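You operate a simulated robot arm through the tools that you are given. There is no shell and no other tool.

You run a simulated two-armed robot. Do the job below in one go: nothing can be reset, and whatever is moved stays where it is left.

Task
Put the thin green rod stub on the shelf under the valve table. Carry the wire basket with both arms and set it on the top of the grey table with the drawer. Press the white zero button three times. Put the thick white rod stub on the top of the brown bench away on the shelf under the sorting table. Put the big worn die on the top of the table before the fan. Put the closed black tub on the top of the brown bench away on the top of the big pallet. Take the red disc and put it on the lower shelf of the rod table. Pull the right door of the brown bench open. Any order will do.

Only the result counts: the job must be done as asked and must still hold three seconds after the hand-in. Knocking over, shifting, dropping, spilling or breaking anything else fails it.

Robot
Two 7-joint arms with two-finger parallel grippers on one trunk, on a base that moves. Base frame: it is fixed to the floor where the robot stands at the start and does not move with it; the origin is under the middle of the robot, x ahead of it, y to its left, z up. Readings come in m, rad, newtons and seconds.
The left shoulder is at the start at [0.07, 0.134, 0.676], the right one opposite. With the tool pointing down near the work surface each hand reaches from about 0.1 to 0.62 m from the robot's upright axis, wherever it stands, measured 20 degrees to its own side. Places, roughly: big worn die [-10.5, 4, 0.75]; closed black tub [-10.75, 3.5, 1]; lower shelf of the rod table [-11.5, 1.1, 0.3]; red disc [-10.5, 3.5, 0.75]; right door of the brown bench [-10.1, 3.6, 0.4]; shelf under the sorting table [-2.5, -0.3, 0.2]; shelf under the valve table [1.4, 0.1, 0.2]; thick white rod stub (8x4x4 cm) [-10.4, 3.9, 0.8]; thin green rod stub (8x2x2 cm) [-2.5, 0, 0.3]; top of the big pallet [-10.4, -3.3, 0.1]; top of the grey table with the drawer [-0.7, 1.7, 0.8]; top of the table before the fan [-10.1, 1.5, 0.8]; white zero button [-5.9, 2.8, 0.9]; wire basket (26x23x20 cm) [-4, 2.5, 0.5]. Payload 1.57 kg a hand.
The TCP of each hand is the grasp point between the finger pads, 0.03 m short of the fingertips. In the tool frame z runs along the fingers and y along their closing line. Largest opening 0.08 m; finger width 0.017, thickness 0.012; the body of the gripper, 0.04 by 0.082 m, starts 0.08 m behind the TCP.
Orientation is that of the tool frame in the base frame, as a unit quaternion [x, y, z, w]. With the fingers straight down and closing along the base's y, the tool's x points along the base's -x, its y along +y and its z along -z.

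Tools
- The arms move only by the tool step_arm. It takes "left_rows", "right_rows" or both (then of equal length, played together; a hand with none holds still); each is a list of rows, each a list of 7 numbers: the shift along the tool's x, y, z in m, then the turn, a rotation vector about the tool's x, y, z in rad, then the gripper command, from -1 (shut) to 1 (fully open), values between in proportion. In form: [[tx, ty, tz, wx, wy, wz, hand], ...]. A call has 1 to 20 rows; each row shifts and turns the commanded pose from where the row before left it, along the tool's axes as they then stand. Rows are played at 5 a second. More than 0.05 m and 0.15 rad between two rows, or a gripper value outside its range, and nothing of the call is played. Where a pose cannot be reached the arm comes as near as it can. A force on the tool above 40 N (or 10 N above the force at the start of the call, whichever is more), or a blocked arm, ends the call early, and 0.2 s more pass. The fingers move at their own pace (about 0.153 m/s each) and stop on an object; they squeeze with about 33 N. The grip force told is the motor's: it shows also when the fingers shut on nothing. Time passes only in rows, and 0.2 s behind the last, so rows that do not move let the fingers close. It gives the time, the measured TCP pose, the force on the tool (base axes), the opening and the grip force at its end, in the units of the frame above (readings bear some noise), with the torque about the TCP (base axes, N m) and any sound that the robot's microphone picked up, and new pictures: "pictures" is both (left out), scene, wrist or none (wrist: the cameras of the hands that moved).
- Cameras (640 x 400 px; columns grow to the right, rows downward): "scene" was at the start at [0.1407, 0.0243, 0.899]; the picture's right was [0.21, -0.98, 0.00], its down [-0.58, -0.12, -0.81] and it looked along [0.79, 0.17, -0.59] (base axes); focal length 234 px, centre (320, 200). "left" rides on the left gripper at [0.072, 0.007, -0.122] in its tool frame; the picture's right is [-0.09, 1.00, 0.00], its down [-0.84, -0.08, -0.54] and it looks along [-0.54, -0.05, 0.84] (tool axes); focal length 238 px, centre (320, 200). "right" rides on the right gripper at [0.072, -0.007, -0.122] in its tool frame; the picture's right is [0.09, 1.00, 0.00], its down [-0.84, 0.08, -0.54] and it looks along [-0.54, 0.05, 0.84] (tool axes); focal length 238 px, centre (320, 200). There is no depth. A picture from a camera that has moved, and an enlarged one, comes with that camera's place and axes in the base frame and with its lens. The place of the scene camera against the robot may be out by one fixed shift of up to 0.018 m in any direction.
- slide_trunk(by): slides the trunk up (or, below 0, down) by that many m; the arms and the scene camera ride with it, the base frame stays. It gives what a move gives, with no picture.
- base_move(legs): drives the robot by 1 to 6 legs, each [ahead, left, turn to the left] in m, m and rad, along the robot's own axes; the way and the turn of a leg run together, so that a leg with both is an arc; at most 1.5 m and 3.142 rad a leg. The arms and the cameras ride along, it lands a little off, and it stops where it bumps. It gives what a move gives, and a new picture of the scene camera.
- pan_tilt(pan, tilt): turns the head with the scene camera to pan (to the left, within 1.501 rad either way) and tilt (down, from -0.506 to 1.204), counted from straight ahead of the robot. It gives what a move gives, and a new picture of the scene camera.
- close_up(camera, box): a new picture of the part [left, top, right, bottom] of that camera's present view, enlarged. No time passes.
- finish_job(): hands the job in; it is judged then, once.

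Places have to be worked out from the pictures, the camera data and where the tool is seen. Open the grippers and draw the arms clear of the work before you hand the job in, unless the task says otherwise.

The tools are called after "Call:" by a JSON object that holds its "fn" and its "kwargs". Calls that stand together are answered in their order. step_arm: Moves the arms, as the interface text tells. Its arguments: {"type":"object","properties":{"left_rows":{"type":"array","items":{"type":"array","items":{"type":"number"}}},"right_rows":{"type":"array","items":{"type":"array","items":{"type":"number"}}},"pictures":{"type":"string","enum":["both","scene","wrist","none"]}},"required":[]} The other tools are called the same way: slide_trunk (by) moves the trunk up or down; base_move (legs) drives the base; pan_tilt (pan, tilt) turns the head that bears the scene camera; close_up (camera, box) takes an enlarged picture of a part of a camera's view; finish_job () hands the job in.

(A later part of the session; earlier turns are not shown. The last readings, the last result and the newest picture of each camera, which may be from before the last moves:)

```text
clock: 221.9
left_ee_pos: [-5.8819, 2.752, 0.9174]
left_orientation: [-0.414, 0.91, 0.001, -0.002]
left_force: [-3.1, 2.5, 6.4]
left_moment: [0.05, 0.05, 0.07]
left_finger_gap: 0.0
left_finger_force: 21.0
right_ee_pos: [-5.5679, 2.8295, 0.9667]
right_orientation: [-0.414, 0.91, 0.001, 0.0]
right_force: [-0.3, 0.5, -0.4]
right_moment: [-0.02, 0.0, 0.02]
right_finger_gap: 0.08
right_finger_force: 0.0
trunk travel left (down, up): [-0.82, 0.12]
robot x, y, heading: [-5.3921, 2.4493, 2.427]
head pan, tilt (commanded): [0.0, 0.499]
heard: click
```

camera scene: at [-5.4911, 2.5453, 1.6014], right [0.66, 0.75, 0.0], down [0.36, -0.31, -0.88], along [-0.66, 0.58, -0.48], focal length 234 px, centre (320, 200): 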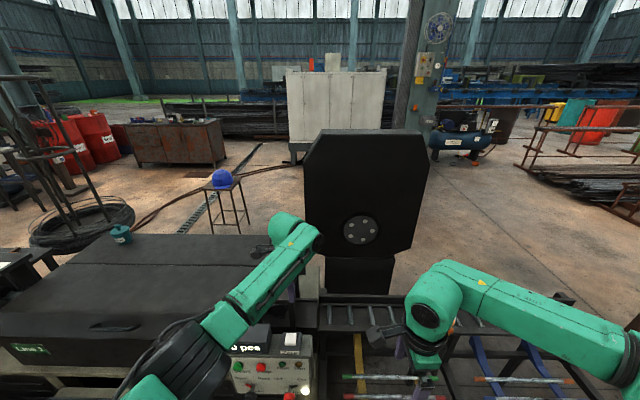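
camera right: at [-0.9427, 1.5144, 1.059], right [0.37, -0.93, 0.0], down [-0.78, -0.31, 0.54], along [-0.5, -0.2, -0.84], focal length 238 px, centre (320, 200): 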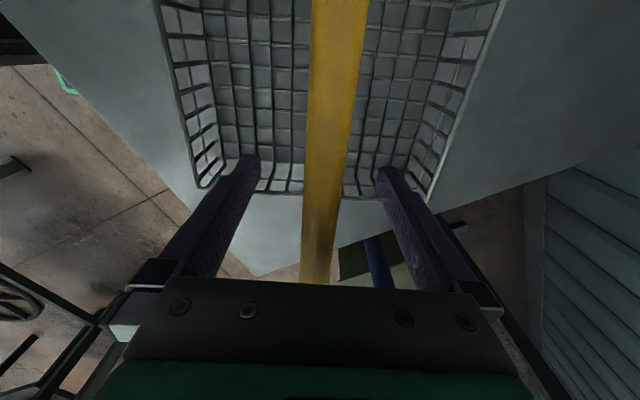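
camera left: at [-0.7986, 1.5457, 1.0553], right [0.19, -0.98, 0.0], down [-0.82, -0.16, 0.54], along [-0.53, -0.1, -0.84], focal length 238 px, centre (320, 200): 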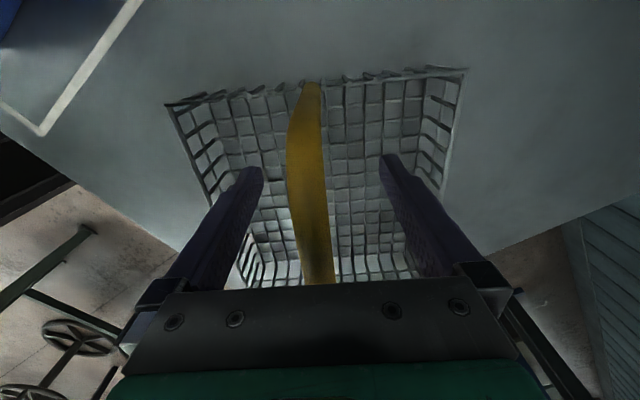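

Third click heard. I lift the hand clear and check the counter display.

Call:
{"fn": "step_arm", "kwargs": {"left_rows": [[0, 0, -0.02, 0, 0, 0, -1], [0, 0, -0.04, 0, 0, 0, -1], [0, 0, -0.04, 0, 0, 0, -1]], "pictures": "none"}}

Call:
{"fn": "slide_trunk", "kwargs": {"by": 0.12}}

Call:
{"fn": "close_up", "kwargs": {"camera": "scene", "box": [200, 280, 392, 400]}}

```text
clock: 222.8
left_ee_pos: [-5.8804, 2.751, 1.018]
left_orientation: [-0.415, 0.91, -0.001, 0.0]
left_force: [-0.4, -0.3, 0.0]
left_moment: [0.0, 0.0, -0.02]
left_finger_gap: 0.0
left_finger_force: 21.2
right_ee_pos: [-5.5681, 2.8298, 0.9665]
right_orientation: [-0.415, 0.91, 0.001, 0.0]
right_force: [-0.7, 0.3, 0.7]
right_moment: [-0.01, 0.0, 0.02]
right_finger_gap: 0.08
right_finger_force: 0.0
trunk travel left (down, up): [-0.82, 0.12]
robot x, y, heading: [-5.39, 2.4522, 2.428]
head pan, tilt (commanded): [0.0, 0.499]
```

```text
clock: 224.2
left_ee_pos: [-5.8809, 2.7519, 1.138]
left_orientation: [-0.414, 0.91, 0.0, 0.0]
left_force: [0.3, 0.0, -0.4]
left_moment: [-0.01, 0.0, -0.01]
left_finger_gap: 0.0002
left_finger_force: 21.6
right_ee_pos: [-5.5666, 2.83, 1.0864]
right_orientation: [-0.415, 0.91, 0.0, 0.0]
right_force: [0.5, -0.7, 0.2]
right_moment: [-0.02, 0.0, 0.04]
right_finger_gap: 0.0802
right_finger_force: 0.0
trunk travel left (down, up): [-0.94, 0.0]
robot x, y, heading: [-5.3931, 2.4507, 2.428]
head pan, tilt (commanded): [0.0, 0.499]
```

```text
3.33 times, centred on (296, 340) of scene
camera zoom: at [-5.4949, 2.549, 1.6008], right [0.66, 0.75, 0.0], down [0.36, -0.31, -0.88], along [-0.66, 0.58, -0.48], focal length 782 px, centre (400, -267)
```

zoom: 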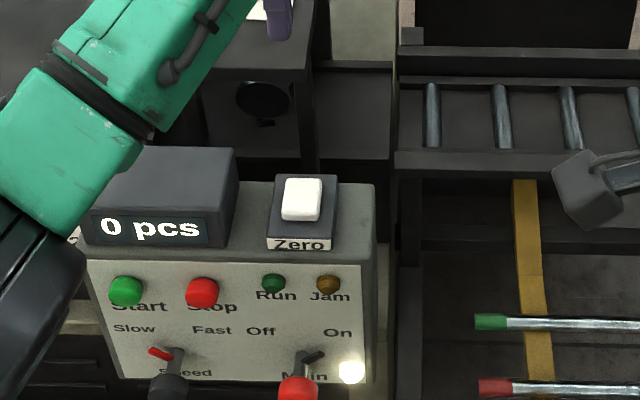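

Display reads "0 pcs" — the button is done. I back off from the saw and look around for a route to the brown bench near (-10.5,3.7).

Call:
{"fn": "base_move", "kwargs": {"legs": [[-0.35, 0, 0]]}}

Call:
{"fn": "pan_tilt", "kwargs": {"pan": 0.9, "tilt": 0.35}}

Call:
{"fn": "pan_tilt", "kwargs": {"pan": 0.1, "tilt": 0.15}}

```text
clock: 226.5
left_ee_pos: [-5.622, 2.5278, 1.1363]
left_orientation: [-0.412, 0.911, -0.002, 0.0]
left_force: [-1.2, 0.3, -0.3]
left_moment: [-0.02, -0.03, 0.04]
left_finger_gap: 0.0
left_finger_force: 21.3
right_ee_pos: [-5.3092, 2.6054, 1.0853]
right_orientation: [-0.413, 0.911, -0.001, 0.0]
right_force: [1.6, -0.1, 0.4]
right_moment: [-0.04, -0.04, 0.02]
right_finger_gap: 0.0802
right_finger_force: 0.1
trunk travel left (down, up): [-0.94, 0.0]
robot x, y, heading: [-5.1326, 2.2264, 2.42]
head pan, tilt (commanded): [0.0, 0.499]
camera scene: at [-5.2374, 2.3246, 1.6005], right [0.66, 0.75, 0.0], down [0.36, -0.32, -0.88], along [-0.66, 0.58, -0.48], focal length 234 px, centre (320, 200)
```

scene: 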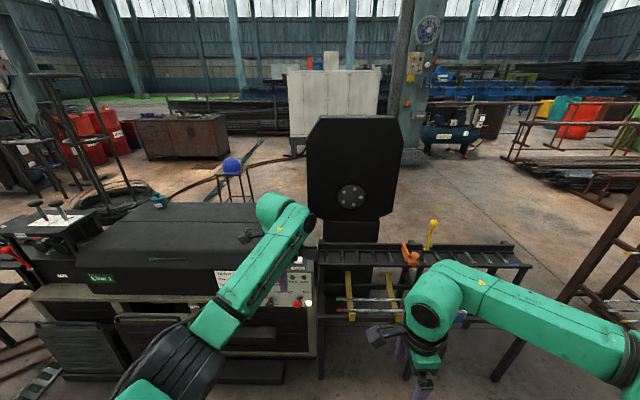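

```text
clock: 227.7
left_ee_pos: [-5.62, 2.5272, 1.1374]
left_orientation: [-0.412, 0.911, -0.001, -0.001]
left_force: [0.6, 0.3, -0.3]
left_moment: [-0.01, 0.0, 0.03]
left_finger_gap: 0.0001
left_finger_force: 21.2
right_ee_pos: [-5.3073, 2.604, 1.0863]
right_orientation: [-0.413, 0.911, 0.001, 0.0]
right_force: [0.2, 0.2, -0.6]
right_moment: [-0.04, -0.02, -0.01]
right_finger_gap: 0.0801
right_finger_force: 0.0
trunk travel left (down, up): [-0.94, 0.0]
robot x, y, heading: [-5.1315, 2.2223, 2.423]
head pan, tilt (commanded): [0.901, 0.351]
camera scene: at [-5.2587, 2.2462, 1.6145], right [-0.18, 0.98, 0.0], down [0.34, 0.06, -0.94], along [-0.92, -0.17, -0.34], focal length 234 px, centre (320, 200)
```

scene: 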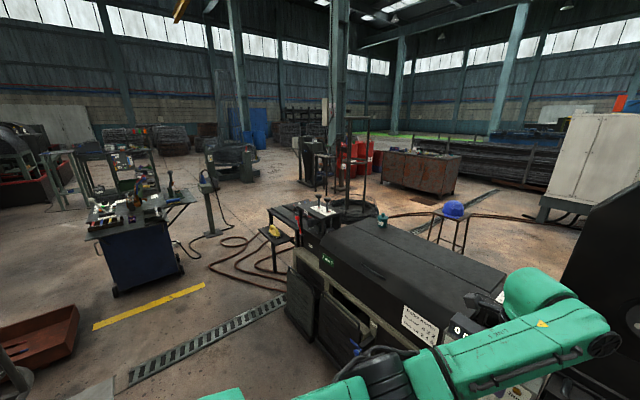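

```text
clock: 228.8
left_ee_pos: [-5.6206, 2.5262, 1.1382]
left_orientation: [-0.412, 0.911, 0.0, 0.0]
left_force: [-1.0, 0.2, 0.0]
left_moment: [0.02, 0.0, 0.01]
left_finger_gap: 0.0
left_finger_force: 21.5
right_ee_pos: [-5.3062, 2.6041, 1.0874]
right_orientation: [-0.413, 0.911, 0.0, 0.0]
right_force: [0.5, 0.3, 0.4]
right_moment: [0.03, -0.03, -0.05]
right_finger_gap: 0.0801
right_finger_force: 0.1
trunk travel left (down, up): [-0.94, 0.0]
robot x, y, heading: [-5.1311, 2.2266, 2.426]
head pan, tilt (commanded): [0.099, 0.15]
camera scene: at [-5.242, 2.3161, 1.6333], right [0.58, 0.81, 0.0], down [0.12, -0.09, -0.99], along [-0.8, 0.58, -0.15], focal length 234 px, centre (320, 200)
```

scene: 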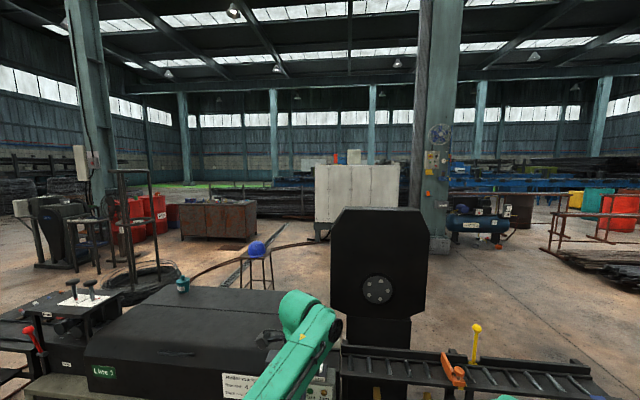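

Hoses lie on the floor between the saw and the far area. I pan further left to see whether there's a clean southern route.

Call:
{"fn": "pan_tilt", "kwargs": {"pan": 1.5, "tilt": 0.35}}

Call:
{"fn": "pan_tilt", "kwargs": {"pan": 0.7, "tilt": 0.25}}

Call:
{"fn": "close_up", "kwargs": {"camera": "scene", "box": [0, 80, 400, 330]}}

```text
clock: 230.4
left_ee_pos: [-5.6204, 2.5273, 1.1372]
left_orientation: [-0.412, 0.911, 0.0, 0.0]
left_force: [-0.9, 0.3, -0.6]
left_moment: [0.0, 0.0, 0.0]
left_finger_gap: 0.0002
left_finger_force: 21.5
right_ee_pos: [-5.3059, 2.6042, 1.0859]
right_orientation: [-0.413, 0.911, 0.001, 0.0]
right_force: [-0.7, -0.6, 0.1]
right_moment: [-0.02, 0.02, -0.01]
right_finger_gap: 0.0797
right_finger_force: 0.1
trunk travel left (down, up): [-0.94, 0.0]
robot x, y, heading: [-5.1327, 2.2208, 2.422]
head pan, tilt (commanded): [1.499, 0.351]
camera scene: at [-5.233, 2.197, 1.6146], right [-0.7, 0.71, 0.0], down [0.24, 0.24, -0.94], along [-0.67, -0.66, -0.34], focal length 234 px, centre (320, 200)
```

scene: 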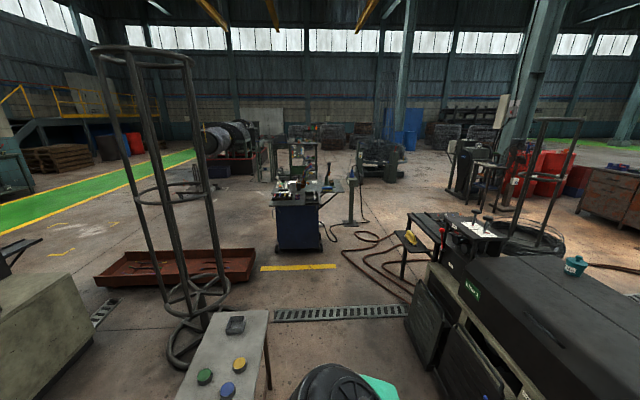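

```text
clock: 231.5
left_ee_pos: [-5.62, 2.5265, 1.1383]
left_orientation: [-0.413, 0.911, 0.0, 0.0]
left_force: [0.5, -0.4, -0.3]
left_moment: [-0.01, 0.0, -0.02]
left_finger_gap: 0.0001
left_finger_force: 21.4
right_ee_pos: [-5.306, 2.6039, 1.0865]
right_orientation: [-0.412, 0.911, 0.001, 0.0]
right_force: [0.3, -0.1, 0.4]
right_moment: [0.0, 0.01, 0.01]
right_finger_gap: 0.08
right_finger_force: 0.0
trunk travel left (down, up): [-0.94, 0.0]
robot x, y, heading: [-5.1323, 2.2227, 2.419]
head pan, tilt (commanded): [0.7, 0.25]
camera scene: at [-5.2599, 2.2641, 1.624], right [0.02, 1.0, 0.0], down [0.25, -0.01, -0.97], along [-0.97, 0.02, -0.25], focal length 234 px, centre (320, 200)
```

scene: 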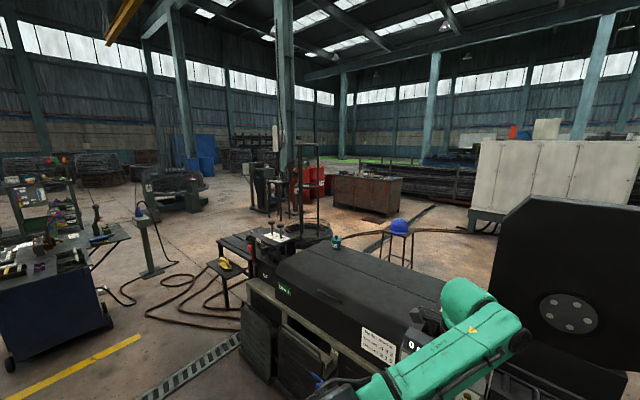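

```text
1.60 times, centred on (200, 205) of scene
camera zoom: at [-5.2599, 2.2641, 1.624], right [0.02, 1.0, 0.0], down [0.25, -0.01, -0.97], along [-0.97, 0.02, -0.25], focal length 375 px, centre (512, 192)
```

zoom: 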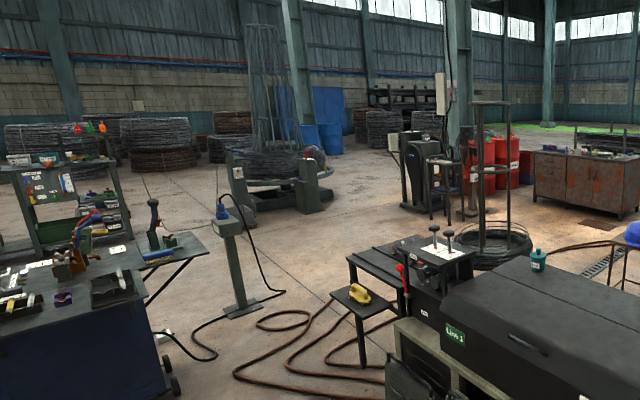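

A single hose strand runs between the stool and the white cabinet; the lane north of the saw looks widest. I return up the aisle and look north past the small rack.

Call:
{"fn": "base_move", "kwargs": {"legs": [[0, -1.2, 0], [0, -1.05, 0]]}}

Call:
{"fn": "pan_tilt", "kwargs": {"pan": 0.0, "tilt": 0.4}}

Call:
{"fn": "pan_tilt", "kwargs": {"pan": -0.7, "tilt": 0.4}}

```text
clock: 242.5
left_ee_pos: [-4.1947, 4.2189, 1.1392]
left_orientation: [-0.428, 0.904, 0.0, 0.0]
left_force: [0.2, -0.3, 0.2]
left_moment: [-0.01, -0.01, -0.03]
left_finger_gap: 0.0
left_finger_force: 21.5
right_ee_pos: [-3.8839, 4.3049, 1.0874]
right_orientation: [-0.427, 0.904, 0.001, 0.0]
right_force: [0.2, -0.3, -0.2]
right_moment: [0.0, 0.01, 0.0]
right_finger_gap: 0.0799
right_finger_force: 0.0
trunk travel left (down, up): [-0.94, 0.0]
robot x, y, heading: [-3.6993, 3.9306, 2.46]
head pan, tilt (commanded): [0.7, 0.25]
camera scene: at [-3.8261, 3.9667, 1.624], right [-0.01, 1.0, 0.0], down [0.25, 0.0, -0.97], along [-0.97, -0.01, -0.25], focal length 234 px, centre (320, 200)
```

scene: 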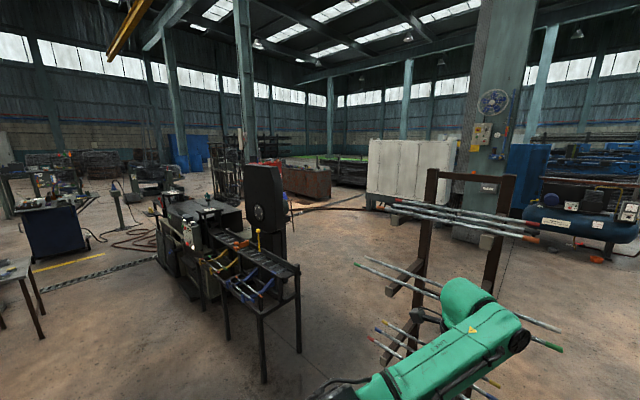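

```text
clock: 243.6
left_ee_pos: [-4.1938, 4.2188, 1.1388]
left_orientation: [-0.428, 0.904, 0.0, 0.0]
left_force: [0.6, -1.0, -0.2]
left_moment: [0.03, 0.03, 0.01]
left_finger_gap: 0.0001
left_finger_force: 21.4
right_ee_pos: [-3.8834, 4.3056, 1.0875]
right_orientation: [-0.427, 0.904, 0.001, 0.001]
right_force: [0.0, -0.2, -0.5]
right_moment: [-0.02, 0.01, 0.0]
right_finger_gap: 0.0804
right_finger_force: 0.1
trunk travel left (down, up): [-0.94, 0.0]
robot x, y, heading: [-3.697, 3.9316, 2.453]
head pan, tilt (commanded): [0.0, 0.4]
camera scene: at [-3.8037, 4.0273, 1.61], right [0.63, 0.77, 0.0], down [0.3, -0.25, -0.92], along [-0.71, 0.58, -0.39], focal length 234 px, centre (320, 200)
```

scene: 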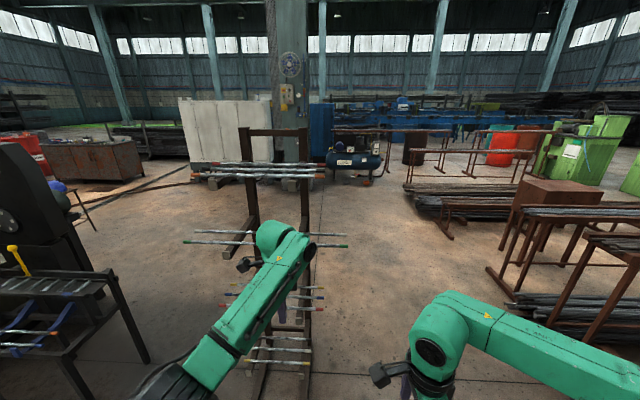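

```text
clock: 244.6
left_ee_pos: [-4.1942, 4.2185, 1.1396]
left_orientation: [-0.427, 0.904, 0.0, 0.0]
left_force: [-0.3, -0.1, 0.7]
left_moment: [-0.02, 0.0, -0.01]
left_finger_gap: 0.0001
left_finger_force: 21.3
right_ee_pos: [-3.8844, 4.3067, 1.0865]
right_orientation: [-0.428, 0.904, 0.0, 0.0]
right_force: [-0.7, 0.7, 0.8]
right_moment: [-0.02, 0.01, -0.03]
right_finger_gap: 0.0803
right_finger_force: 0.1
trunk travel left (down, up): [-0.94, 0.0]
robot x, y, heading: [-3.6964, 3.932, 2.456]
head pan, tilt (commanded): [-0.7, 0.4]
camera scene: at [-3.7489, 4.0597, 1.61], right [0.98, 0.18, 0.0], down [0.07, -0.38, -0.92], along [-0.17, 0.91, -0.39], focal length 234 px, centre (320, 200)
```

scene: 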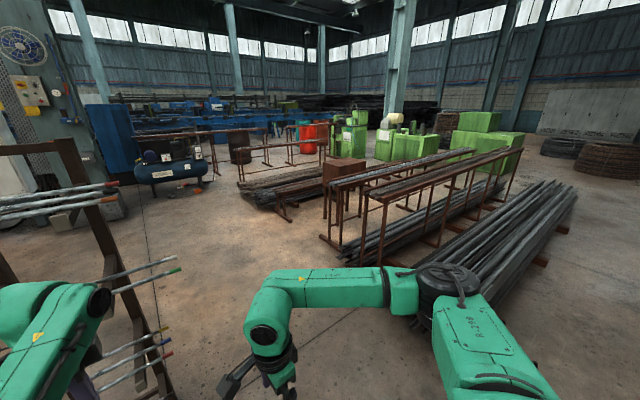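

The small rack's rods end at about (-4.5,4.8); there's a wide lane between it and the brown rod rack. I turn north, go past the rack's end, then turn west-north-west.

Call:
{"fn": "base_move", "kwargs": {"legs": [[0, 0, -0.88], [1.35, 0.12, 0], [0, 0, 1.19]]}}

Call:
{"fn": "pan_tilt", "kwargs": {"pan": 0.2, "tilt": 0.4}}

```text
clock: 256.6
left_ee_pos: [-4.4077, 5.4126, 1.1386]
left_orientation: [-0.562, 0.827, 0.0, 0.0]
left_force: [-0.3, 0.0, 0.3]
left_moment: [0.01, -0.03, 0.01]
left_finger_gap: 0.0
left_finger_force: 20.9
right_ee_pos: [-4.1409, 5.592, 1.0868]
right_orientation: [-0.563, 0.826, 0.0, 0.001]
right_force: [0.2, 0.1, 0.7]
right_moment: [-0.01, -0.02, -0.02]
right_finger_gap: 0.0799
right_finger_force: 0.0
trunk travel left (down, up): [-0.94, 0.0]
robot x, y, heading: [-3.8479, 5.2909, 2.771]
head pan, tilt (commanded): [-0.7, 0.4]
camera scene: at [-3.9342, 5.3977, 1.61], right [0.88, 0.48, 0.0], down [0.18, -0.34, -0.92], along [-0.44, 0.81, -0.39], focal length 234 px, centre (320, 200)
```

scene: 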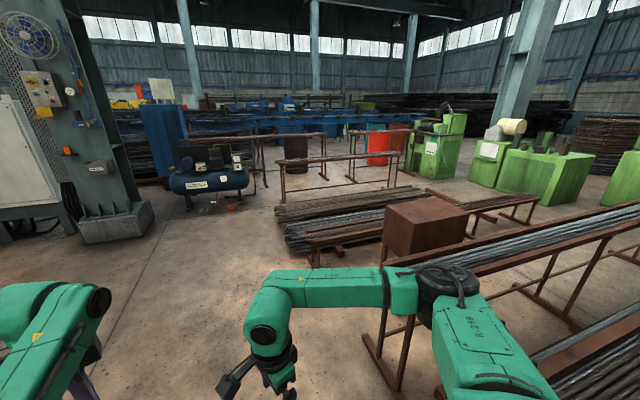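

```text
clock: 257.8
left_ee_pos: [-4.4086, 5.412, 1.1392]
left_orientation: [-0.563, 0.827, 0.0, 0.0]
left_force: [1.0, -0.2, -0.6]
left_moment: [-0.03, 0.01, 0.03]
left_finger_gap: 0.0
left_finger_force: 20.9
right_ee_pos: [-4.1408, 5.5908, 1.0867]
right_orientation: [-0.563, 0.826, 0.0, 0.0]
right_force: [0.5, 0.1, 0.3]
right_moment: [0.0, 0.0, -0.01]
right_finger_gap: 0.08
right_finger_force: 0.0
trunk travel left (down, up): [-0.94, 0.0]
robot x, y, heading: [-3.8477, 5.291, 2.767]
head pan, tilt (commanded): [0.201, 0.4]
camera scene: at [-3.9816, 5.3321, 1.61], right [0.17, 0.98, 0.0], down [0.38, -0.07, -0.92], along [-0.91, 0.16, -0.39], focal length 234 px, centre (320, 200)
```

scene: 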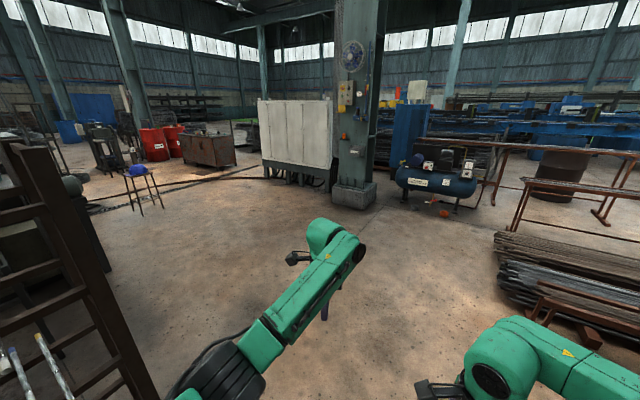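

The route toward the brown bench is open; a hose runs from the stool to the cabinet. I zoom in to see that section.

Call:
{"fn": "close_up", "kwargs": {"camera": "scene", "box": [60, 110, 300, 260]}}

```text
2.67 times, centred on (180, 185) of scene
camera zoom: at [-3.9816, 5.3321, 1.61], right [0.17, 0.98, 0.0], down [0.38, -0.07, -0.92], along [-0.91, 0.16, -0.39], focal length 625 px, centre (693, 240)
```

zoom: 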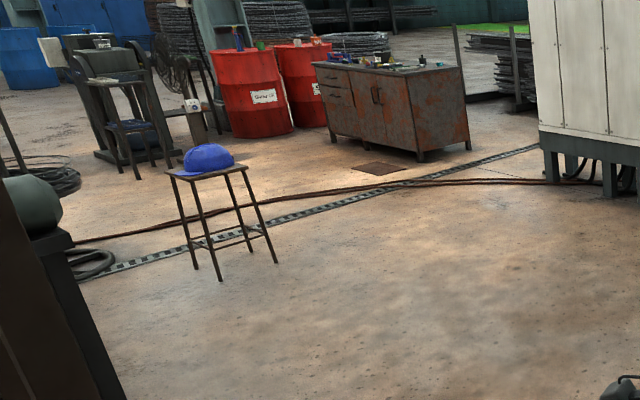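

The hose lies around x≈-9.1, about 0.9 m in front of the bench; the bench front runs from about (-11.2,2.7) to (-10.1,3.8). I drive west toward (-8.3,4.3) first.

Call:
{"fn": "base_move", "kwargs": {"legs": [[0, 0, 0.59], [1.5, 0, 0], [1.5, 0, 0], [1.4, 0, 0], [0, 0, -0.6]]}}

Call:
{"fn": "pan_tilt", "kwargs": {"pan": 0.4, "tilt": 0.4}}

```text
clock: 282.3
left_ee_pos: [-8.7492, 4.6023, 1.139]
left_orientation: [-0.538, 0.843, 0.0, 0.001]
left_force: [0.4, 0.1, 0.0]
left_moment: [0.02, -0.02, -0.03]
left_finger_gap: 0.0
left_finger_force: 21.2
right_ee_pos: [-8.4713, 4.7631, 1.0863]
right_orientation: [-0.538, 0.843, 0.001, -0.001]
right_force: [0.4, -0.1, 1.4]
right_moment: [0.0, 0.02, -0.01]
right_finger_gap: 0.08
right_finger_force: 0.1
trunk travel left (down, up): [-0.94, 0.0]
robot x, y, heading: [-8.1981, 4.4507, 2.708]
head pan, tilt (commanded): [0.201, 0.4]
camera scene: at [-8.3282, 4.4955, 1.61], right [0.23, 0.97, 0.0], down [0.38, -0.09, -0.92], along [-0.9, 0.21, -0.39], focal length 234 px, centre (320, 200)
```

scene: 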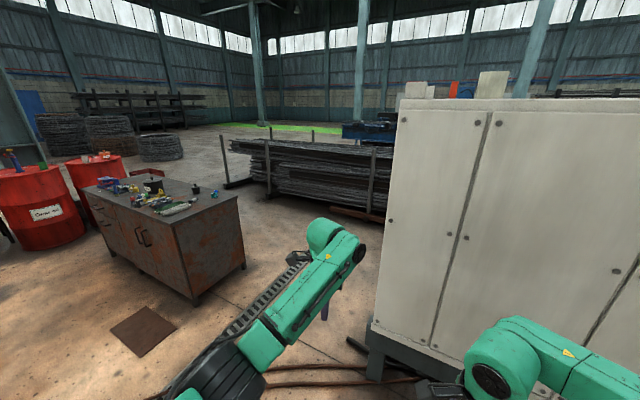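

```text
clock: 283.0
left_ee_pos: [-8.7487, 4.6014, 1.138]
left_orientation: [-0.538, 0.843, 0.0, 0.0]
left_force: [-0.8, 0.2, -0.1]
left_moment: [0.02, 0.03, 0.0]
left_finger_gap: 0.0001
left_finger_force: 21.3
right_ee_pos: [-8.471, 4.7642, 1.0862]
right_orientation: [-0.538, 0.843, 0.001, 0.0]
right_force: [-1.3, 0.6, 0.1]
right_moment: [0.02, 0.0, 0.03]
right_finger_gap: 0.0799
right_finger_force: 0.1
trunk travel left (down, up): [-0.94, 0.0]
robot x, y, heading: [-8.1949, 4.4487, 2.711]
head pan, tilt (commanded): [0.4, 0.4]
camera scene: at [-8.33, 4.478, 1.61], right [0.04, 1.0, 0.0], down [0.39, -0.01, -0.92], along [-0.92, 0.03, -0.39], focal length 234 px, centre (320, 200)
```

scene: 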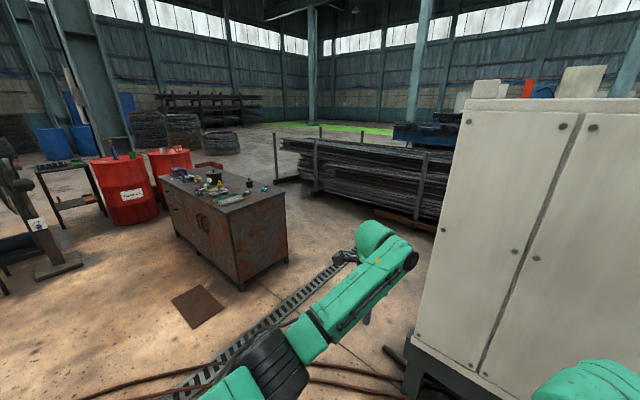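

I zoom in on the bench to identify the objects and the doors.

Call:
{"fn": "close_up", "kwargs": {"camera": "scene", "box": [140, 150, 300, 250]}}

Call:
{"fn": "close_up", "kwargs": {"camera": "scene", "box": [150, 160, 310, 300]}}

```text
4.00 times, centred on (220, 200) of scene
camera zoom: at [-8.33, 4.478, 1.61], right [0.04, 1.0, 0.0], down [0.39, -0.01, -0.92], along [-0.92, 0.03, -0.39], focal length 938 px, centre (720, 200)
```

zoom: 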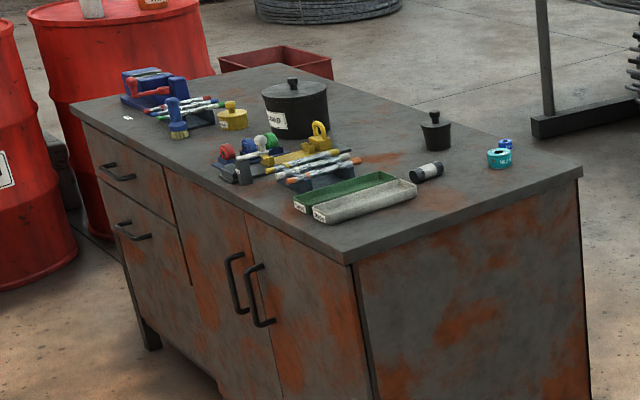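

```text
2.86 times, centred on (230, 230) of scene
camera zoom: at [-8.33, 4.478, 1.61], right [0.04, 1.0, 0.0], down [0.39, -0.01, -0.92], along [-0.92, 0.03, -0.39], focal length 670 px, centre (577, 114)
```

zoom: 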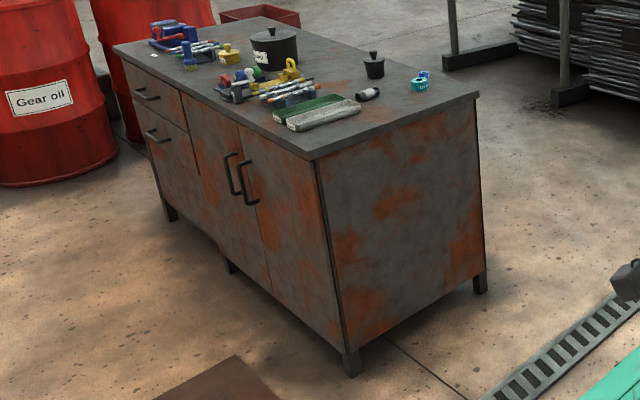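

The bench top carries the black lidded tub, a holder with red/white/green discs, a black-and-white rod stub, rings, etc., and the two doors have handles at their meeting line. I turn to face it and strafe across the hose, checking for bumps.

Call:
{"fn": "base_move", "kwargs": {"legs": [[0, 0, -0.35], [0.0, 1.0, 0]]}}

Call:
{"fn": "base_move", "kwargs": {"legs": [[0.1, 0.9, 0]]}}

Call:
{"fn": "pan_tilt", "kwargs": {"pan": 0.0, "tilt": 0.6}}

```text
clock: 289.3
left_ee_pos: [-9.3798, 4.0807, 1.1401]
left_orientation: [-0.375, 0.927, -0.001, -0.001]
left_force: [-0.7, -0.8, 0.1]
left_moment: [0.02, 0.01, -0.03]
left_finger_gap: 0.0
left_finger_force: 21.0
right_ee_pos: [-9.0598, 4.1325, 1.0867]
right_orientation: [-0.375, 0.927, 0.001, 0.0]
right_force: [0.5, 0.4, -0.2]
right_moment: [-0.03, 0.01, -0.01]
right_finger_gap: 0.0798
right_finger_force: 0.1
trunk travel left (down, up): [-0.94, 0.0]
robot x, y, heading: [-8.9227, 3.739, 2.342]
head pan, tilt (commanded): [0.4, 0.4]
camera scene: at [-9.0343, 3.8178, 1.61], right [0.39, 0.92, 0.0], down [0.36, -0.15, -0.92], along [-0.85, 0.36, -0.39], focal length 234 px, centre (320, 200)
```

scene: 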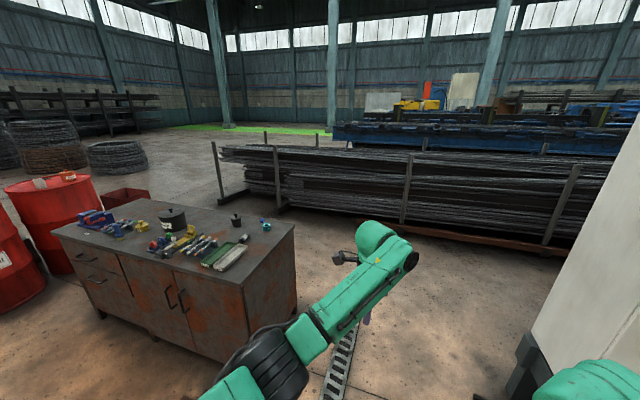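

```text
clock: 294.1
left_ee_pos: [-10.0897, 3.5366, 1.139]
left_orientation: [-0.374, 0.928, 0.0, -0.001]
left_force: [0.0, 0.5, -0.6]
left_moment: [0.01, 0.04, -0.02]
left_finger_gap: 0.0
left_finger_force: 21.8
right_ee_pos: [-9.7724, 3.5877, 1.0882]
right_orientation: [-0.374, 0.927, 0.001, 0.0]
right_force: [-0.4, 0.0, -0.8]
right_moment: [-0.02, 0.01, 0.01]
right_finger_gap: 0.08
right_finger_force: 0.1
trunk travel left (down, up): [-0.94, 0.0]
robot x, y, heading: [-9.6328, 3.1911, 2.334]
head pan, tilt (commanded): [0.4, 0.4]
camera scene: at [-9.7461, 3.2719, 1.6101], right [0.39, 0.92, 0.0], down [0.36, -0.15, -0.92], along [-0.85, 0.36, -0.39], focal length 234 px, centre (320, 200)
```

scene: 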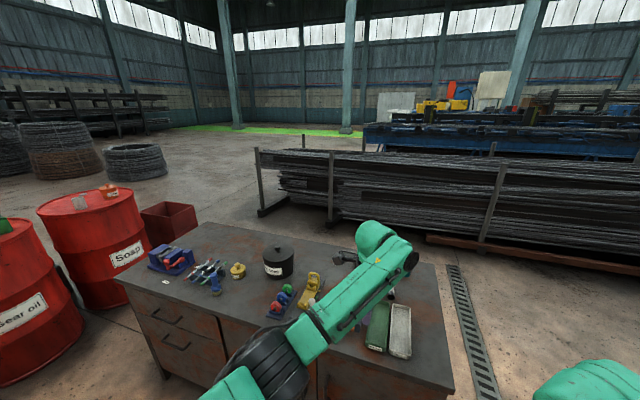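

```text
clock: 294.9
left_ee_pos: [-10.0899, 3.5366, 1.1371]
left_orientation: [-0.374, 0.927, 0.0, -0.001]
left_force: [-0.5, 0.3, -0.2]
left_moment: [0.04, 0.0, -0.02]
left_finger_gap: 0.0001
left_finger_force: 20.9
right_ee_pos: [-9.7723, 3.5862, 1.0868]
right_orientation: [-0.374, 0.927, 0.001, 0.0]
right_force: [-0.2, 0.1, -0.1]
right_moment: [0.04, 0.01, 0.01]
right_finger_gap: 0.0801
right_finger_force: 0.1
trunk travel left (down, up): [-0.94, 0.0]
robot x, y, heading: [-9.6336, 3.1932, 2.335]
head pan, tilt (commanded): [0.0, 0.6]
camera scene: at [-9.7236, 3.2979, 1.5918], right [0.72, 0.69, 0.0], down [0.39, -0.41, -0.83], along [-0.57, 0.59, -0.56], focal length 234 px, centre (320, 200)
```

scene: 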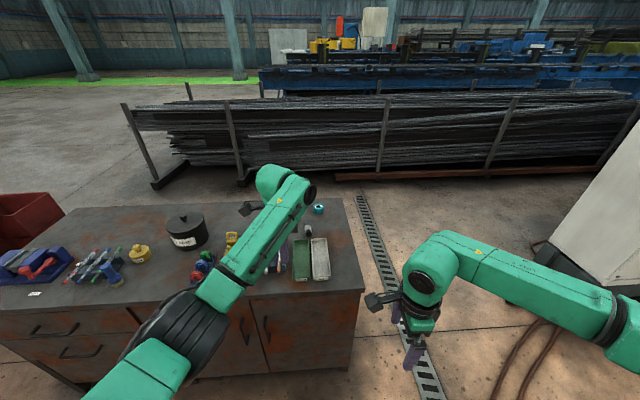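

The hose posed no obstacle. I zoom into the bench top for identification.

Call:
{"fn": "close_up", "kwargs": {"camera": "scene", "box": [130, 190, 370, 340]}}

Call:
{"fn": "close_up", "kwargs": {"camera": "scene", "box": [0, 190, 240, 340]}}

Call:
{"fn": "close_up", "kwargs": {"camera": "left", "box": [0, 0, 640, 400]}}

```text
2.67 times, centred on (250, 265) of scene
camera zoom: at [-9.7236, 3.2979, 1.5918], right [0.72, 0.69, 0.0], down [0.39, -0.41, -0.83], along [-0.57, 0.59, -0.56], focal length 625 px, centre (507, 27)
```

zoom: 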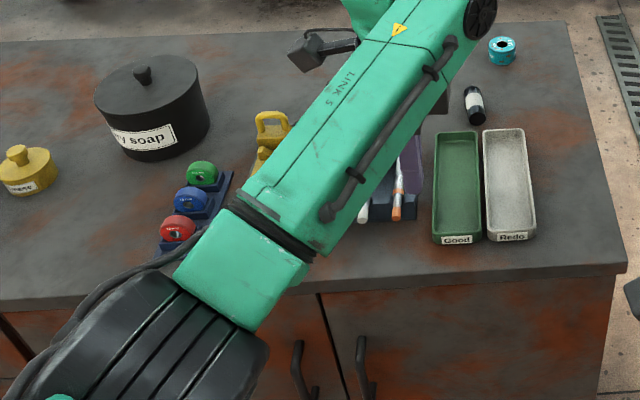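

```text
2.67 times, centred on (120, 265) of scene
camera zoom: at [-9.7236, 3.2979, 1.5918], right [0.72, 0.69, 0.0], down [0.39, -0.41, -0.83], along [-0.57, 0.59, -0.56], focal length 625 px, centre (853, 27)
```

zoom: 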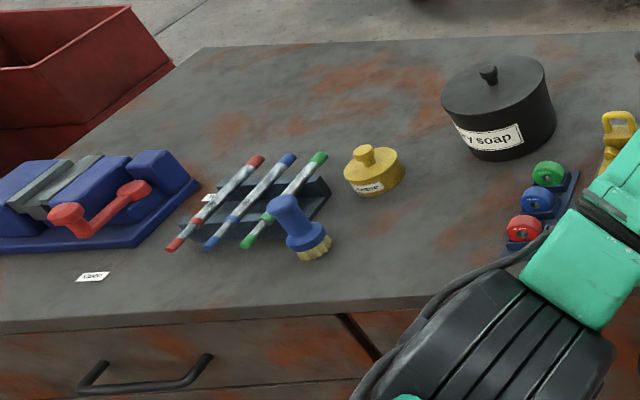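

```text
1.00 times, centred on (320, 200) of left (not enlarged: the box is as wide or as high as the picture)
camera zoom: at [-10.1484, 3.4913, 1.262], right [-0.62, 0.78, 0.0], down [0.66, 0.52, 0.54], along [0.42, 0.34, -0.84], focal length 238 px, centre (320, 200)
```

zoom: 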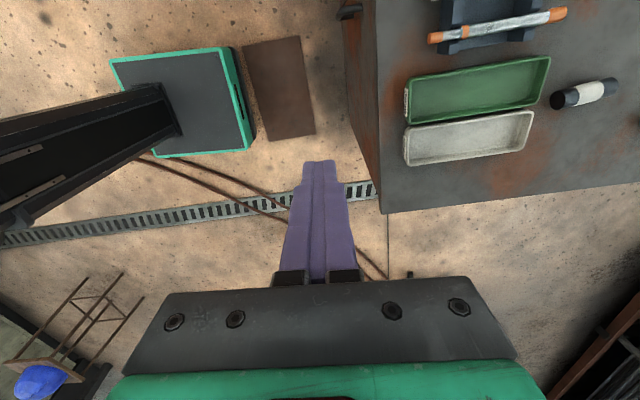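

Identified: big worn die = teal ring near (-10.49,4.07) at the back right; thick white rod stub near (-10.39,3.90); red disc in a small holder at (-10.52,3.39) near the front edge; tub at (-10.75,3.5). I move left to get the red disc in front of my left hand.

Call:
{"fn": "base_move", "kwargs": {"legs": [[0.2, 0.38, 0]]}}

Call:
{"fn": "close_up", "kwargs": {"camera": "left", "box": [0, 0, 640, 400]}}

Call:
{"fn": "close_up", "kwargs": {"camera": "scene", "box": [100, 200, 420, 400]}}

```text
clock: 297.6
left_ee_pos: [-10.5005, 3.4216, 1.14]
left_orientation: [-0.371, 0.929, 0.0, 0.0]
left_force: [-0.8, 0.1, 0.9]
left_moment: [0.03, 0.04, 0.04]
left_finger_gap: 0.0002
left_finger_force: 21.2
right_ee_pos: [-10.1822, 3.4704, 1.0861]
right_orientation: [-0.372, 0.928, 0.001, -0.001]
right_force: [0.4, 0.7, -1.0]
right_moment: [-0.01, 0.0, 0.01]
right_finger_gap: 0.0798
right_finger_force: 0.1
trunk travel left (down, up): [-0.94, 0.0]
robot x, y, heading: [-10.0471, 3.0754, 2.329]
head pan, tilt (commanded): [0.0, 0.6]
camera scene: at [-10.1335, 3.1828, 1.5919], right [0.72, 0.69, 0.0], down [0.39, -0.41, -0.83], along [-0.57, 0.6, -0.56], focal length 234 px, centre (320, 200)
```

scene: 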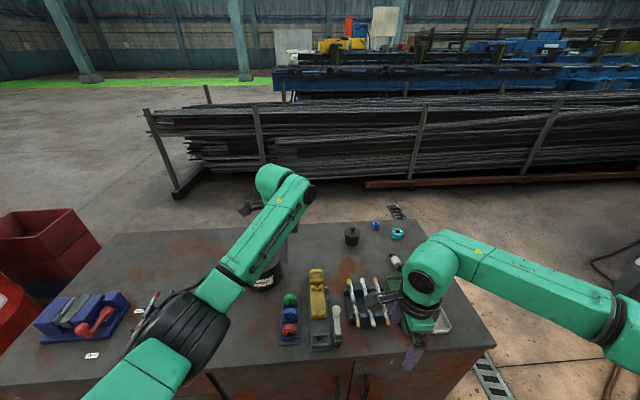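

```text
1.00 times, centred on (320, 200) of left (not enlarged: the box is as wide or as high as the picture)
camera zoom: at [-10.5582, 3.3776, 1.2628], right [-0.62, 0.78, 0.0], down [0.66, 0.52, 0.54], along [0.42, 0.34, -0.84], focal length 238 px, centre (320, 200)
```

zoom: 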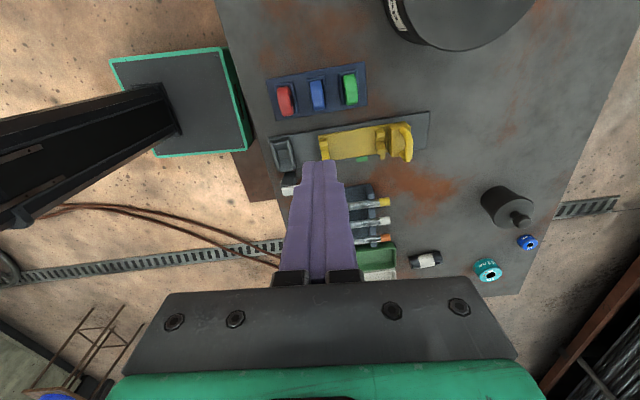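

```text
2.00 times, centred on (260, 300) of scene
camera zoom: at [-10.1335, 3.1828, 1.5919], right [0.72, 0.69, 0.0], down [0.39, -0.41, -0.83], along [-0.57, 0.6, -0.56], focal length 469 px, centre (440, 0)
```

zoom: 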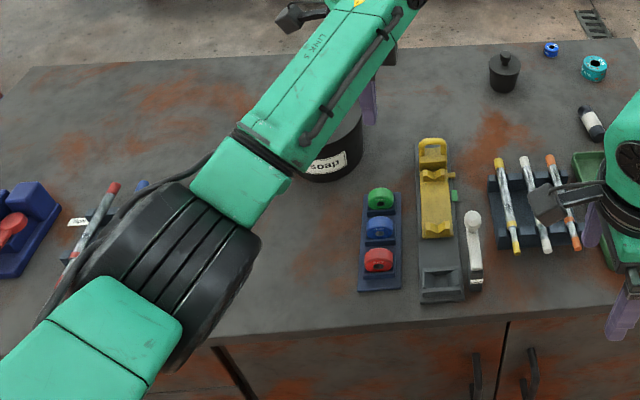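

The red disc stands upright in the blue holder, its axis along my forward direction, at about (-10.47,3.39). I turn the left hand back by 90° so its fingers close sideways across the disc's diameter, and open it.

Call:
{"fn": "step_arm", "kwargs": {"left_rows": [[0, 0, 0, 0, 0, -0.1428, 1], [0, 0, 0, 0, 0, -0.1428, 1], [0, 0, 0, 0, 0, -0.1428, 1], [0, 0, 0, 0, 0, -0.1428, 1], [0, 0, 0, 0, 0, -0.1428, 1], [0, 0, 0, 0, 0, -0.1428, 1], [0, 0, 0, 0, 0, -0.1428, 1], [0, 0, 0, 0, 0, -0.1428, 1], [0, 0, 0, 0, 0, -0.1428, 1], [0, 0, 0, 0, 0, -0.1428, 1], [0, 0, 0, 0, 0, -0.1428, 1], [0, 0, 0, 0, 0, 0, 1]], "pictures": "wrist"}}

```text
clock: 300.2
left_ee_pos: [-10.5036, 3.421, 1.1385]
left_orientation: [0.919, -0.394, 0.0, 0.0]
left_force: [-0.4, -0.1, 0.6]
left_moment: [0.03, -0.01, 0.01]
left_finger_gap: 0.0798
left_finger_force: 0.1
right_ee_pos: [-10.1846, 3.4709, 1.0869]
right_orientation: [-0.372, 0.928, 0.0, -0.001]
right_force: [1.5, -0.4, 0.0]
right_moment: [-0.01, 0.01, 0.0]
right_finger_gap: 0.08
right_finger_force: 0.1
trunk travel left (down, up): [-0.94, 0.0]
robot x, y, heading: [-10.0465, 3.0783, 2.335]
head pan, tilt (commanded): [0.0, 0.6]
camera left: at [-10.4592, 3.3651, 1.2616], right [-0.78, -0.62, 0.0], down [-0.52, 0.66, 0.54], along [-0.34, 0.42, -0.84], focal length 238 px, centre (320, 200)
```

left: 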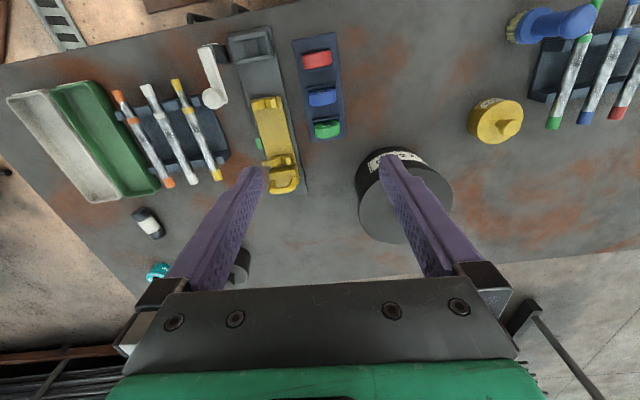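

The disc is about 0.06 m toward me from the left hand. I shift the left hand over it and raise the right hand 0.08 m for clearance, then lower the trunk 0.2 m.

Call:
{"fn": "step_arm", "kwargs": {"left_rows": [[0.03, 0, 0, 0, 0, 0, 1], [0.03, 0.001, 0, 0, 0, 0, 1], [0, 0, 0, 0, 0, 0, 1]], "right_rows": [[0, -0.03, -0.04, 0, 0, 0, 1], [0, -0.03, -0.04, 0, 0, 0, 1], [0, 0, 0, 0, 0, 0, 1]], "pictures": "none"}}

Call:
{"fn": "slide_trunk", "kwargs": {"by": -0.2}}

Call:
{"fn": "close_up", "kwargs": {"camera": "left", "box": [0, 0, 640, 400]}}

Call:
{"fn": "close_up", "kwargs": {"camera": "scene", "box": [160, 200, 480, 400]}}

```text
clock: 301.0
left_ee_pos: [-10.4942, 3.3912, 1.1244]
left_orientation: [0.923, -0.385, -0.007, 0.003]
left_force: [-0.3, -0.5, 0.0]
left_moment: [-0.04, -0.04, 0.0]
left_finger_gap: 0.0797
left_finger_force: 0.1
left hand out of reach, approached as far as the arm can: row 1, 2
right_ee_pos: [-10.1436, 3.4259, 1.1645]
right_orientation: [-0.372, 0.928, 0.0, 0.001]
right_force: [-0.5, 0.0, 0.4]
right_moment: [-0.02, -0.03, 0.0]
right_finger_gap: 0.0799
right_finger_force: 0.0
trunk travel left (down, up): [-0.94, 0.0]
robot x, y, heading: [-10.0448, 3.078, 2.334]
head pan, tilt (commanded): [0.0, 0.6]
```

```text
clock: 303.1
left_ee_pos: [-10.4909, 3.3897, 0.9182]
left_orientation: [0.923, -0.385, -0.005, 0.008]
left_force: [-0.4, -0.5, -0.6]
left_moment: [0.0, -0.01, 0.0]
left_finger_gap: 0.08
left_finger_force: 0.1
right_ee_pos: [-10.1421, 3.4261, 0.9652]
right_orientation: [-0.371, 0.928, 0.001, -0.001]
right_force: [0.3, -0.1, -0.1]
right_moment: [-0.02, 0.0, 0.03]
right_finger_gap: 0.08
right_finger_force: 0.0
trunk travel left (down, up): [-0.74, 0.2]
robot x, y, heading: [-10.0468, 3.0713, 2.333]
head pan, tilt (commanded): [0.0, 0.6]
```

```text
1.00 times, centred on (320, 200) of left (not enlarged: the box is as wide or as high as the picture)
camera zoom: at [-10.4439, 3.3355, 1.043], right [-0.77, -0.63, 0.02], down [-0.53, 0.65, 0.54], along [-0.36, 0.41, -0.84], focal length 238 px, centre (320, 200)
```

zoom: 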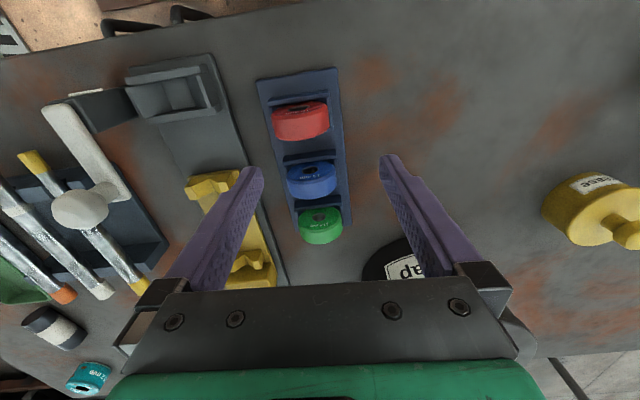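

```text
2.00 times, centred on (320, 300) of scene
camera zoom: at [-10.1357, 3.182, 1.3918], right [0.72, 0.69, 0.0], down [0.39, -0.41, -0.83], along [-0.57, 0.6, -0.56], focal length 469 px, centre (320, 0)
```

zoom: 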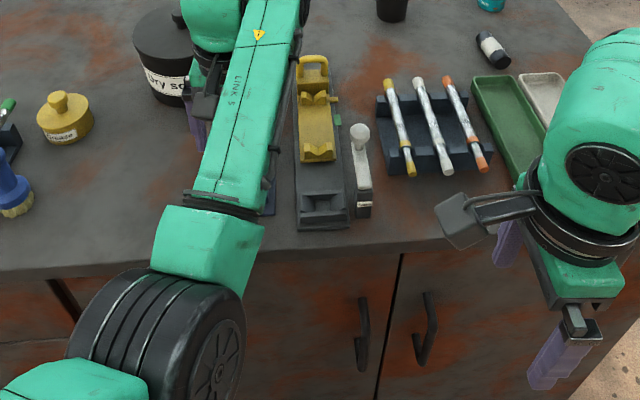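

The arm hit its limit moving inward, leaving the hand ~0.02 m off. I shift the base slightly right/back so the disc lies more naturally for the left arm, then re-centre.

Call:
{"fn": "base_move", "kwargs": {"legs": [[-0.02, -0.1, 0]]}}

Call:
{"fn": "step_arm", "kwargs": {"left_rows": [[0, 0.03, 0, 0, 0, 0, 1], [0, 0.03, 0, 0, 0, 0, 1], [0, 0.025, 0, 0, 0, 0, 1], [0, 0, 0, 0, 0, 0, 1]], "pictures": "wrist"}}

```text
clock: 304.3
left_ee_pos: [-10.4064, 3.4443, 0.9187]
left_orientation: [0.923, -0.385, -0.003, 0.008]
left_force: [1.0, 0.3, -0.1]
left_moment: [0.01, -0.02, -0.02]
left_finger_gap: 0.0799
left_finger_force: 0.1
right_ee_pos: [-10.0557, 3.4798, 0.9655]
right_orientation: [-0.373, 0.928, 0.001, 0.0]
right_force: [0.2, -0.2, -0.3]
right_moment: [0.01, 0.02, 0.02]
right_finger_gap: 0.0798
right_finger_force: 0.0
trunk travel left (down, up): [-0.74, 0.2]
robot x, y, heading: [-9.9599, 3.1288, 2.336]
head pan, tilt (commanded): [0.0, 0.6]
camera scene: at [-10.0503, 3.2365, 1.3918], right [0.72, 0.69, 0.0], down [0.39, -0.41, -0.82], along [-0.57, 0.6, -0.57], focal length 234 px, centre (320, 200)
```

scene: 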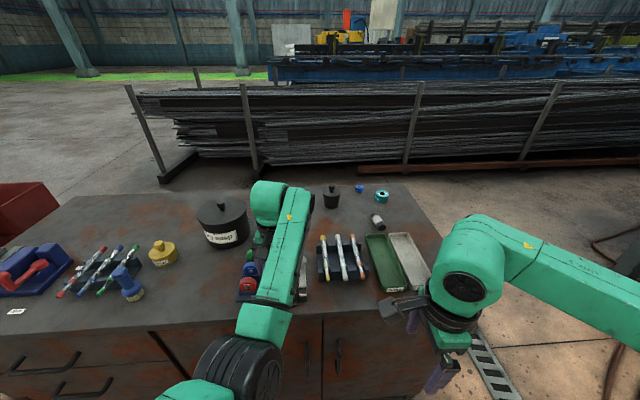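

```text
clock: 305.3
left_ee_pos: [-10.4646, 3.3856, 0.9198]
left_orientation: [0.923, -0.385, -0.004, 0.008]
left_force: [-0.9, -0.9, -0.2]
left_moment: [0.01, -0.02, 0.04]
left_finger_gap: 0.0798
left_finger_force: 0.1
right_ee_pos: [-10.054, 3.4812, 0.9649]
right_orientation: [-0.373, 0.928, 0.001, 0.0]
right_force: [-0.4, -0.3, -0.4]
right_moment: [0.02, 0.0, 0.04]
right_finger_gap: 0.0799
right_finger_force: 0.1
trunk travel left (down, up): [-0.74, 0.2]
robot x, y, heading: [-9.9557, 3.1324, 2.332]
head pan, tilt (commanded): [0.0, 0.6]
camera left: at [-10.4177, 3.3306, 1.0444], right [-0.77, -0.63, 0.02], down [-0.53, 0.65, 0.54], along [-0.36, 0.41, -0.84], focal length 238 px, centre (320, 200)
```

left: 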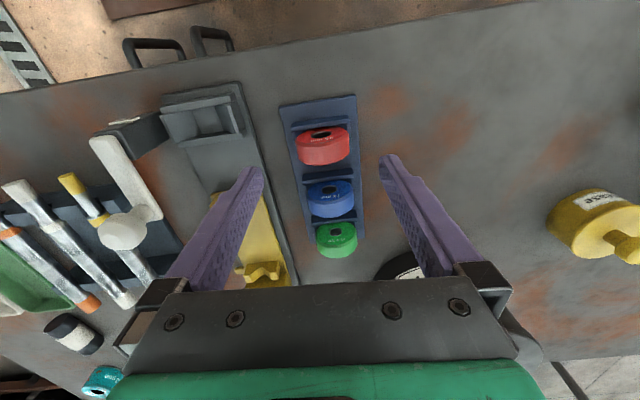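

The disc (≈0.05 m across) is ~0.011 m ahead and 0.004 m left of the hand. I correct, narrow the opening to ~0.066 m to clear the neighbouring device, and lower to just above the holder.

Call:
{"fn": "step_arm", "kwargs": {"left_rows": [[-0.011, 0.004, 0, 0, 0, 0, 0.65], [0, 0, 0.025, 0, 0, 0, 0.65], [0, 0, 0.025, 0, 0, 0, 0.65], [0, 0, 0.02, 0, 0, 0, 0.65], [0, 0, 0, 0, 0, 0, 0.65]], "pictures": "wrist"}}

```text
clock: 306.5
left_ee_pos: [-10.4748, 3.3878, 0.8569]
left_orientation: [0.923, -0.386, -0.011, 0.007]
left_force: [-4.7, 5.0, 29.6]
left_moment: [0.7, -0.71, 0.24]
left_finger_gap: 0.0646
left_finger_force: 0.0
right_ee_pos: [-10.0523, 3.4814, 0.9665]
right_orientation: [-0.372, 0.928, 0.002, -0.002]
right_force: [-0.5, 1.1, -0.5]
right_moment: [-0.02, 0.0, -0.03]
right_finger_gap: 0.0801
right_finger_force: 0.1
trunk travel left (down, up): [-0.74, 0.2]
robot x, y, heading: [-9.959, 3.1305, 2.336]
head pan, tilt (commanded): [0.0, 0.6]
camera left: at [-10.4269, 3.333, 0.9792], right [-0.77, -0.64, 0.02], down [-0.52, 0.65, 0.55], along [-0.37, 0.42, -0.83], focal length 238 px, centre (320, 200)
```

left: 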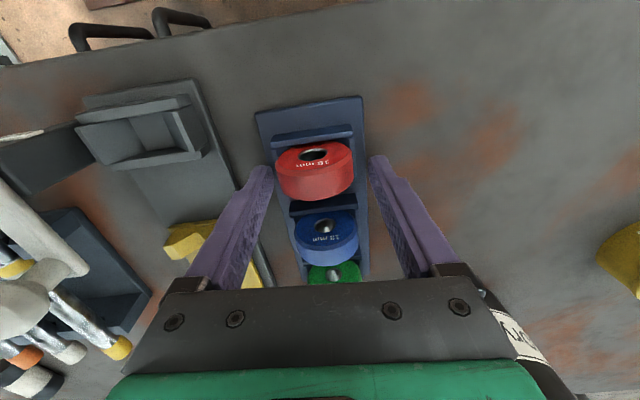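

An upward force of ~30 N shows something is touching. I look closely before going further.

Call:
{"fn": "close_up", "kwargs": {"camera": "left", "box": [200, 90, 440, 240]}}

Call:
{"fn": "close_up", "kwargs": {"camera": "scene", "box": [180, 160, 420, 310]}}

```text
2.67 times, centred on (320, 165) of left
camera zoom: at [-10.4269, 3.333, 0.9792], right [-0.77, -0.64, 0.02], down [-0.52, 0.65, 0.55], along [-0.37, 0.42, -0.83], focal length 636 px, centre (320, 293)
```

zoom: 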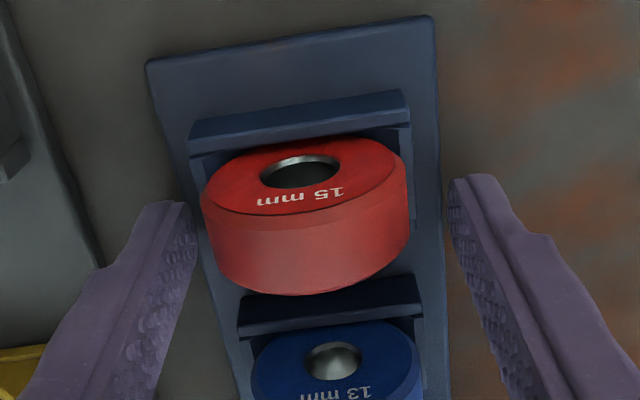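

```text
2.67 times, centred on (300, 235) of scene
camera zoom: at [-10.0453, 3.2353, 1.3928], right [0.72, 0.69, 0.0], down [0.39, -0.41, -0.83], along [-0.57, 0.6, -0.56], focal length 625 px, centre (373, 107)
```

zoom: 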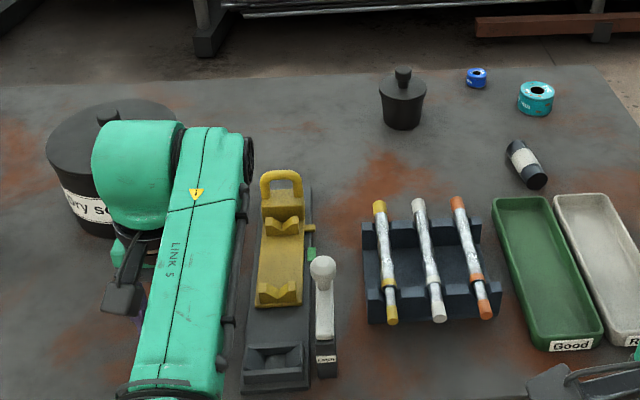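

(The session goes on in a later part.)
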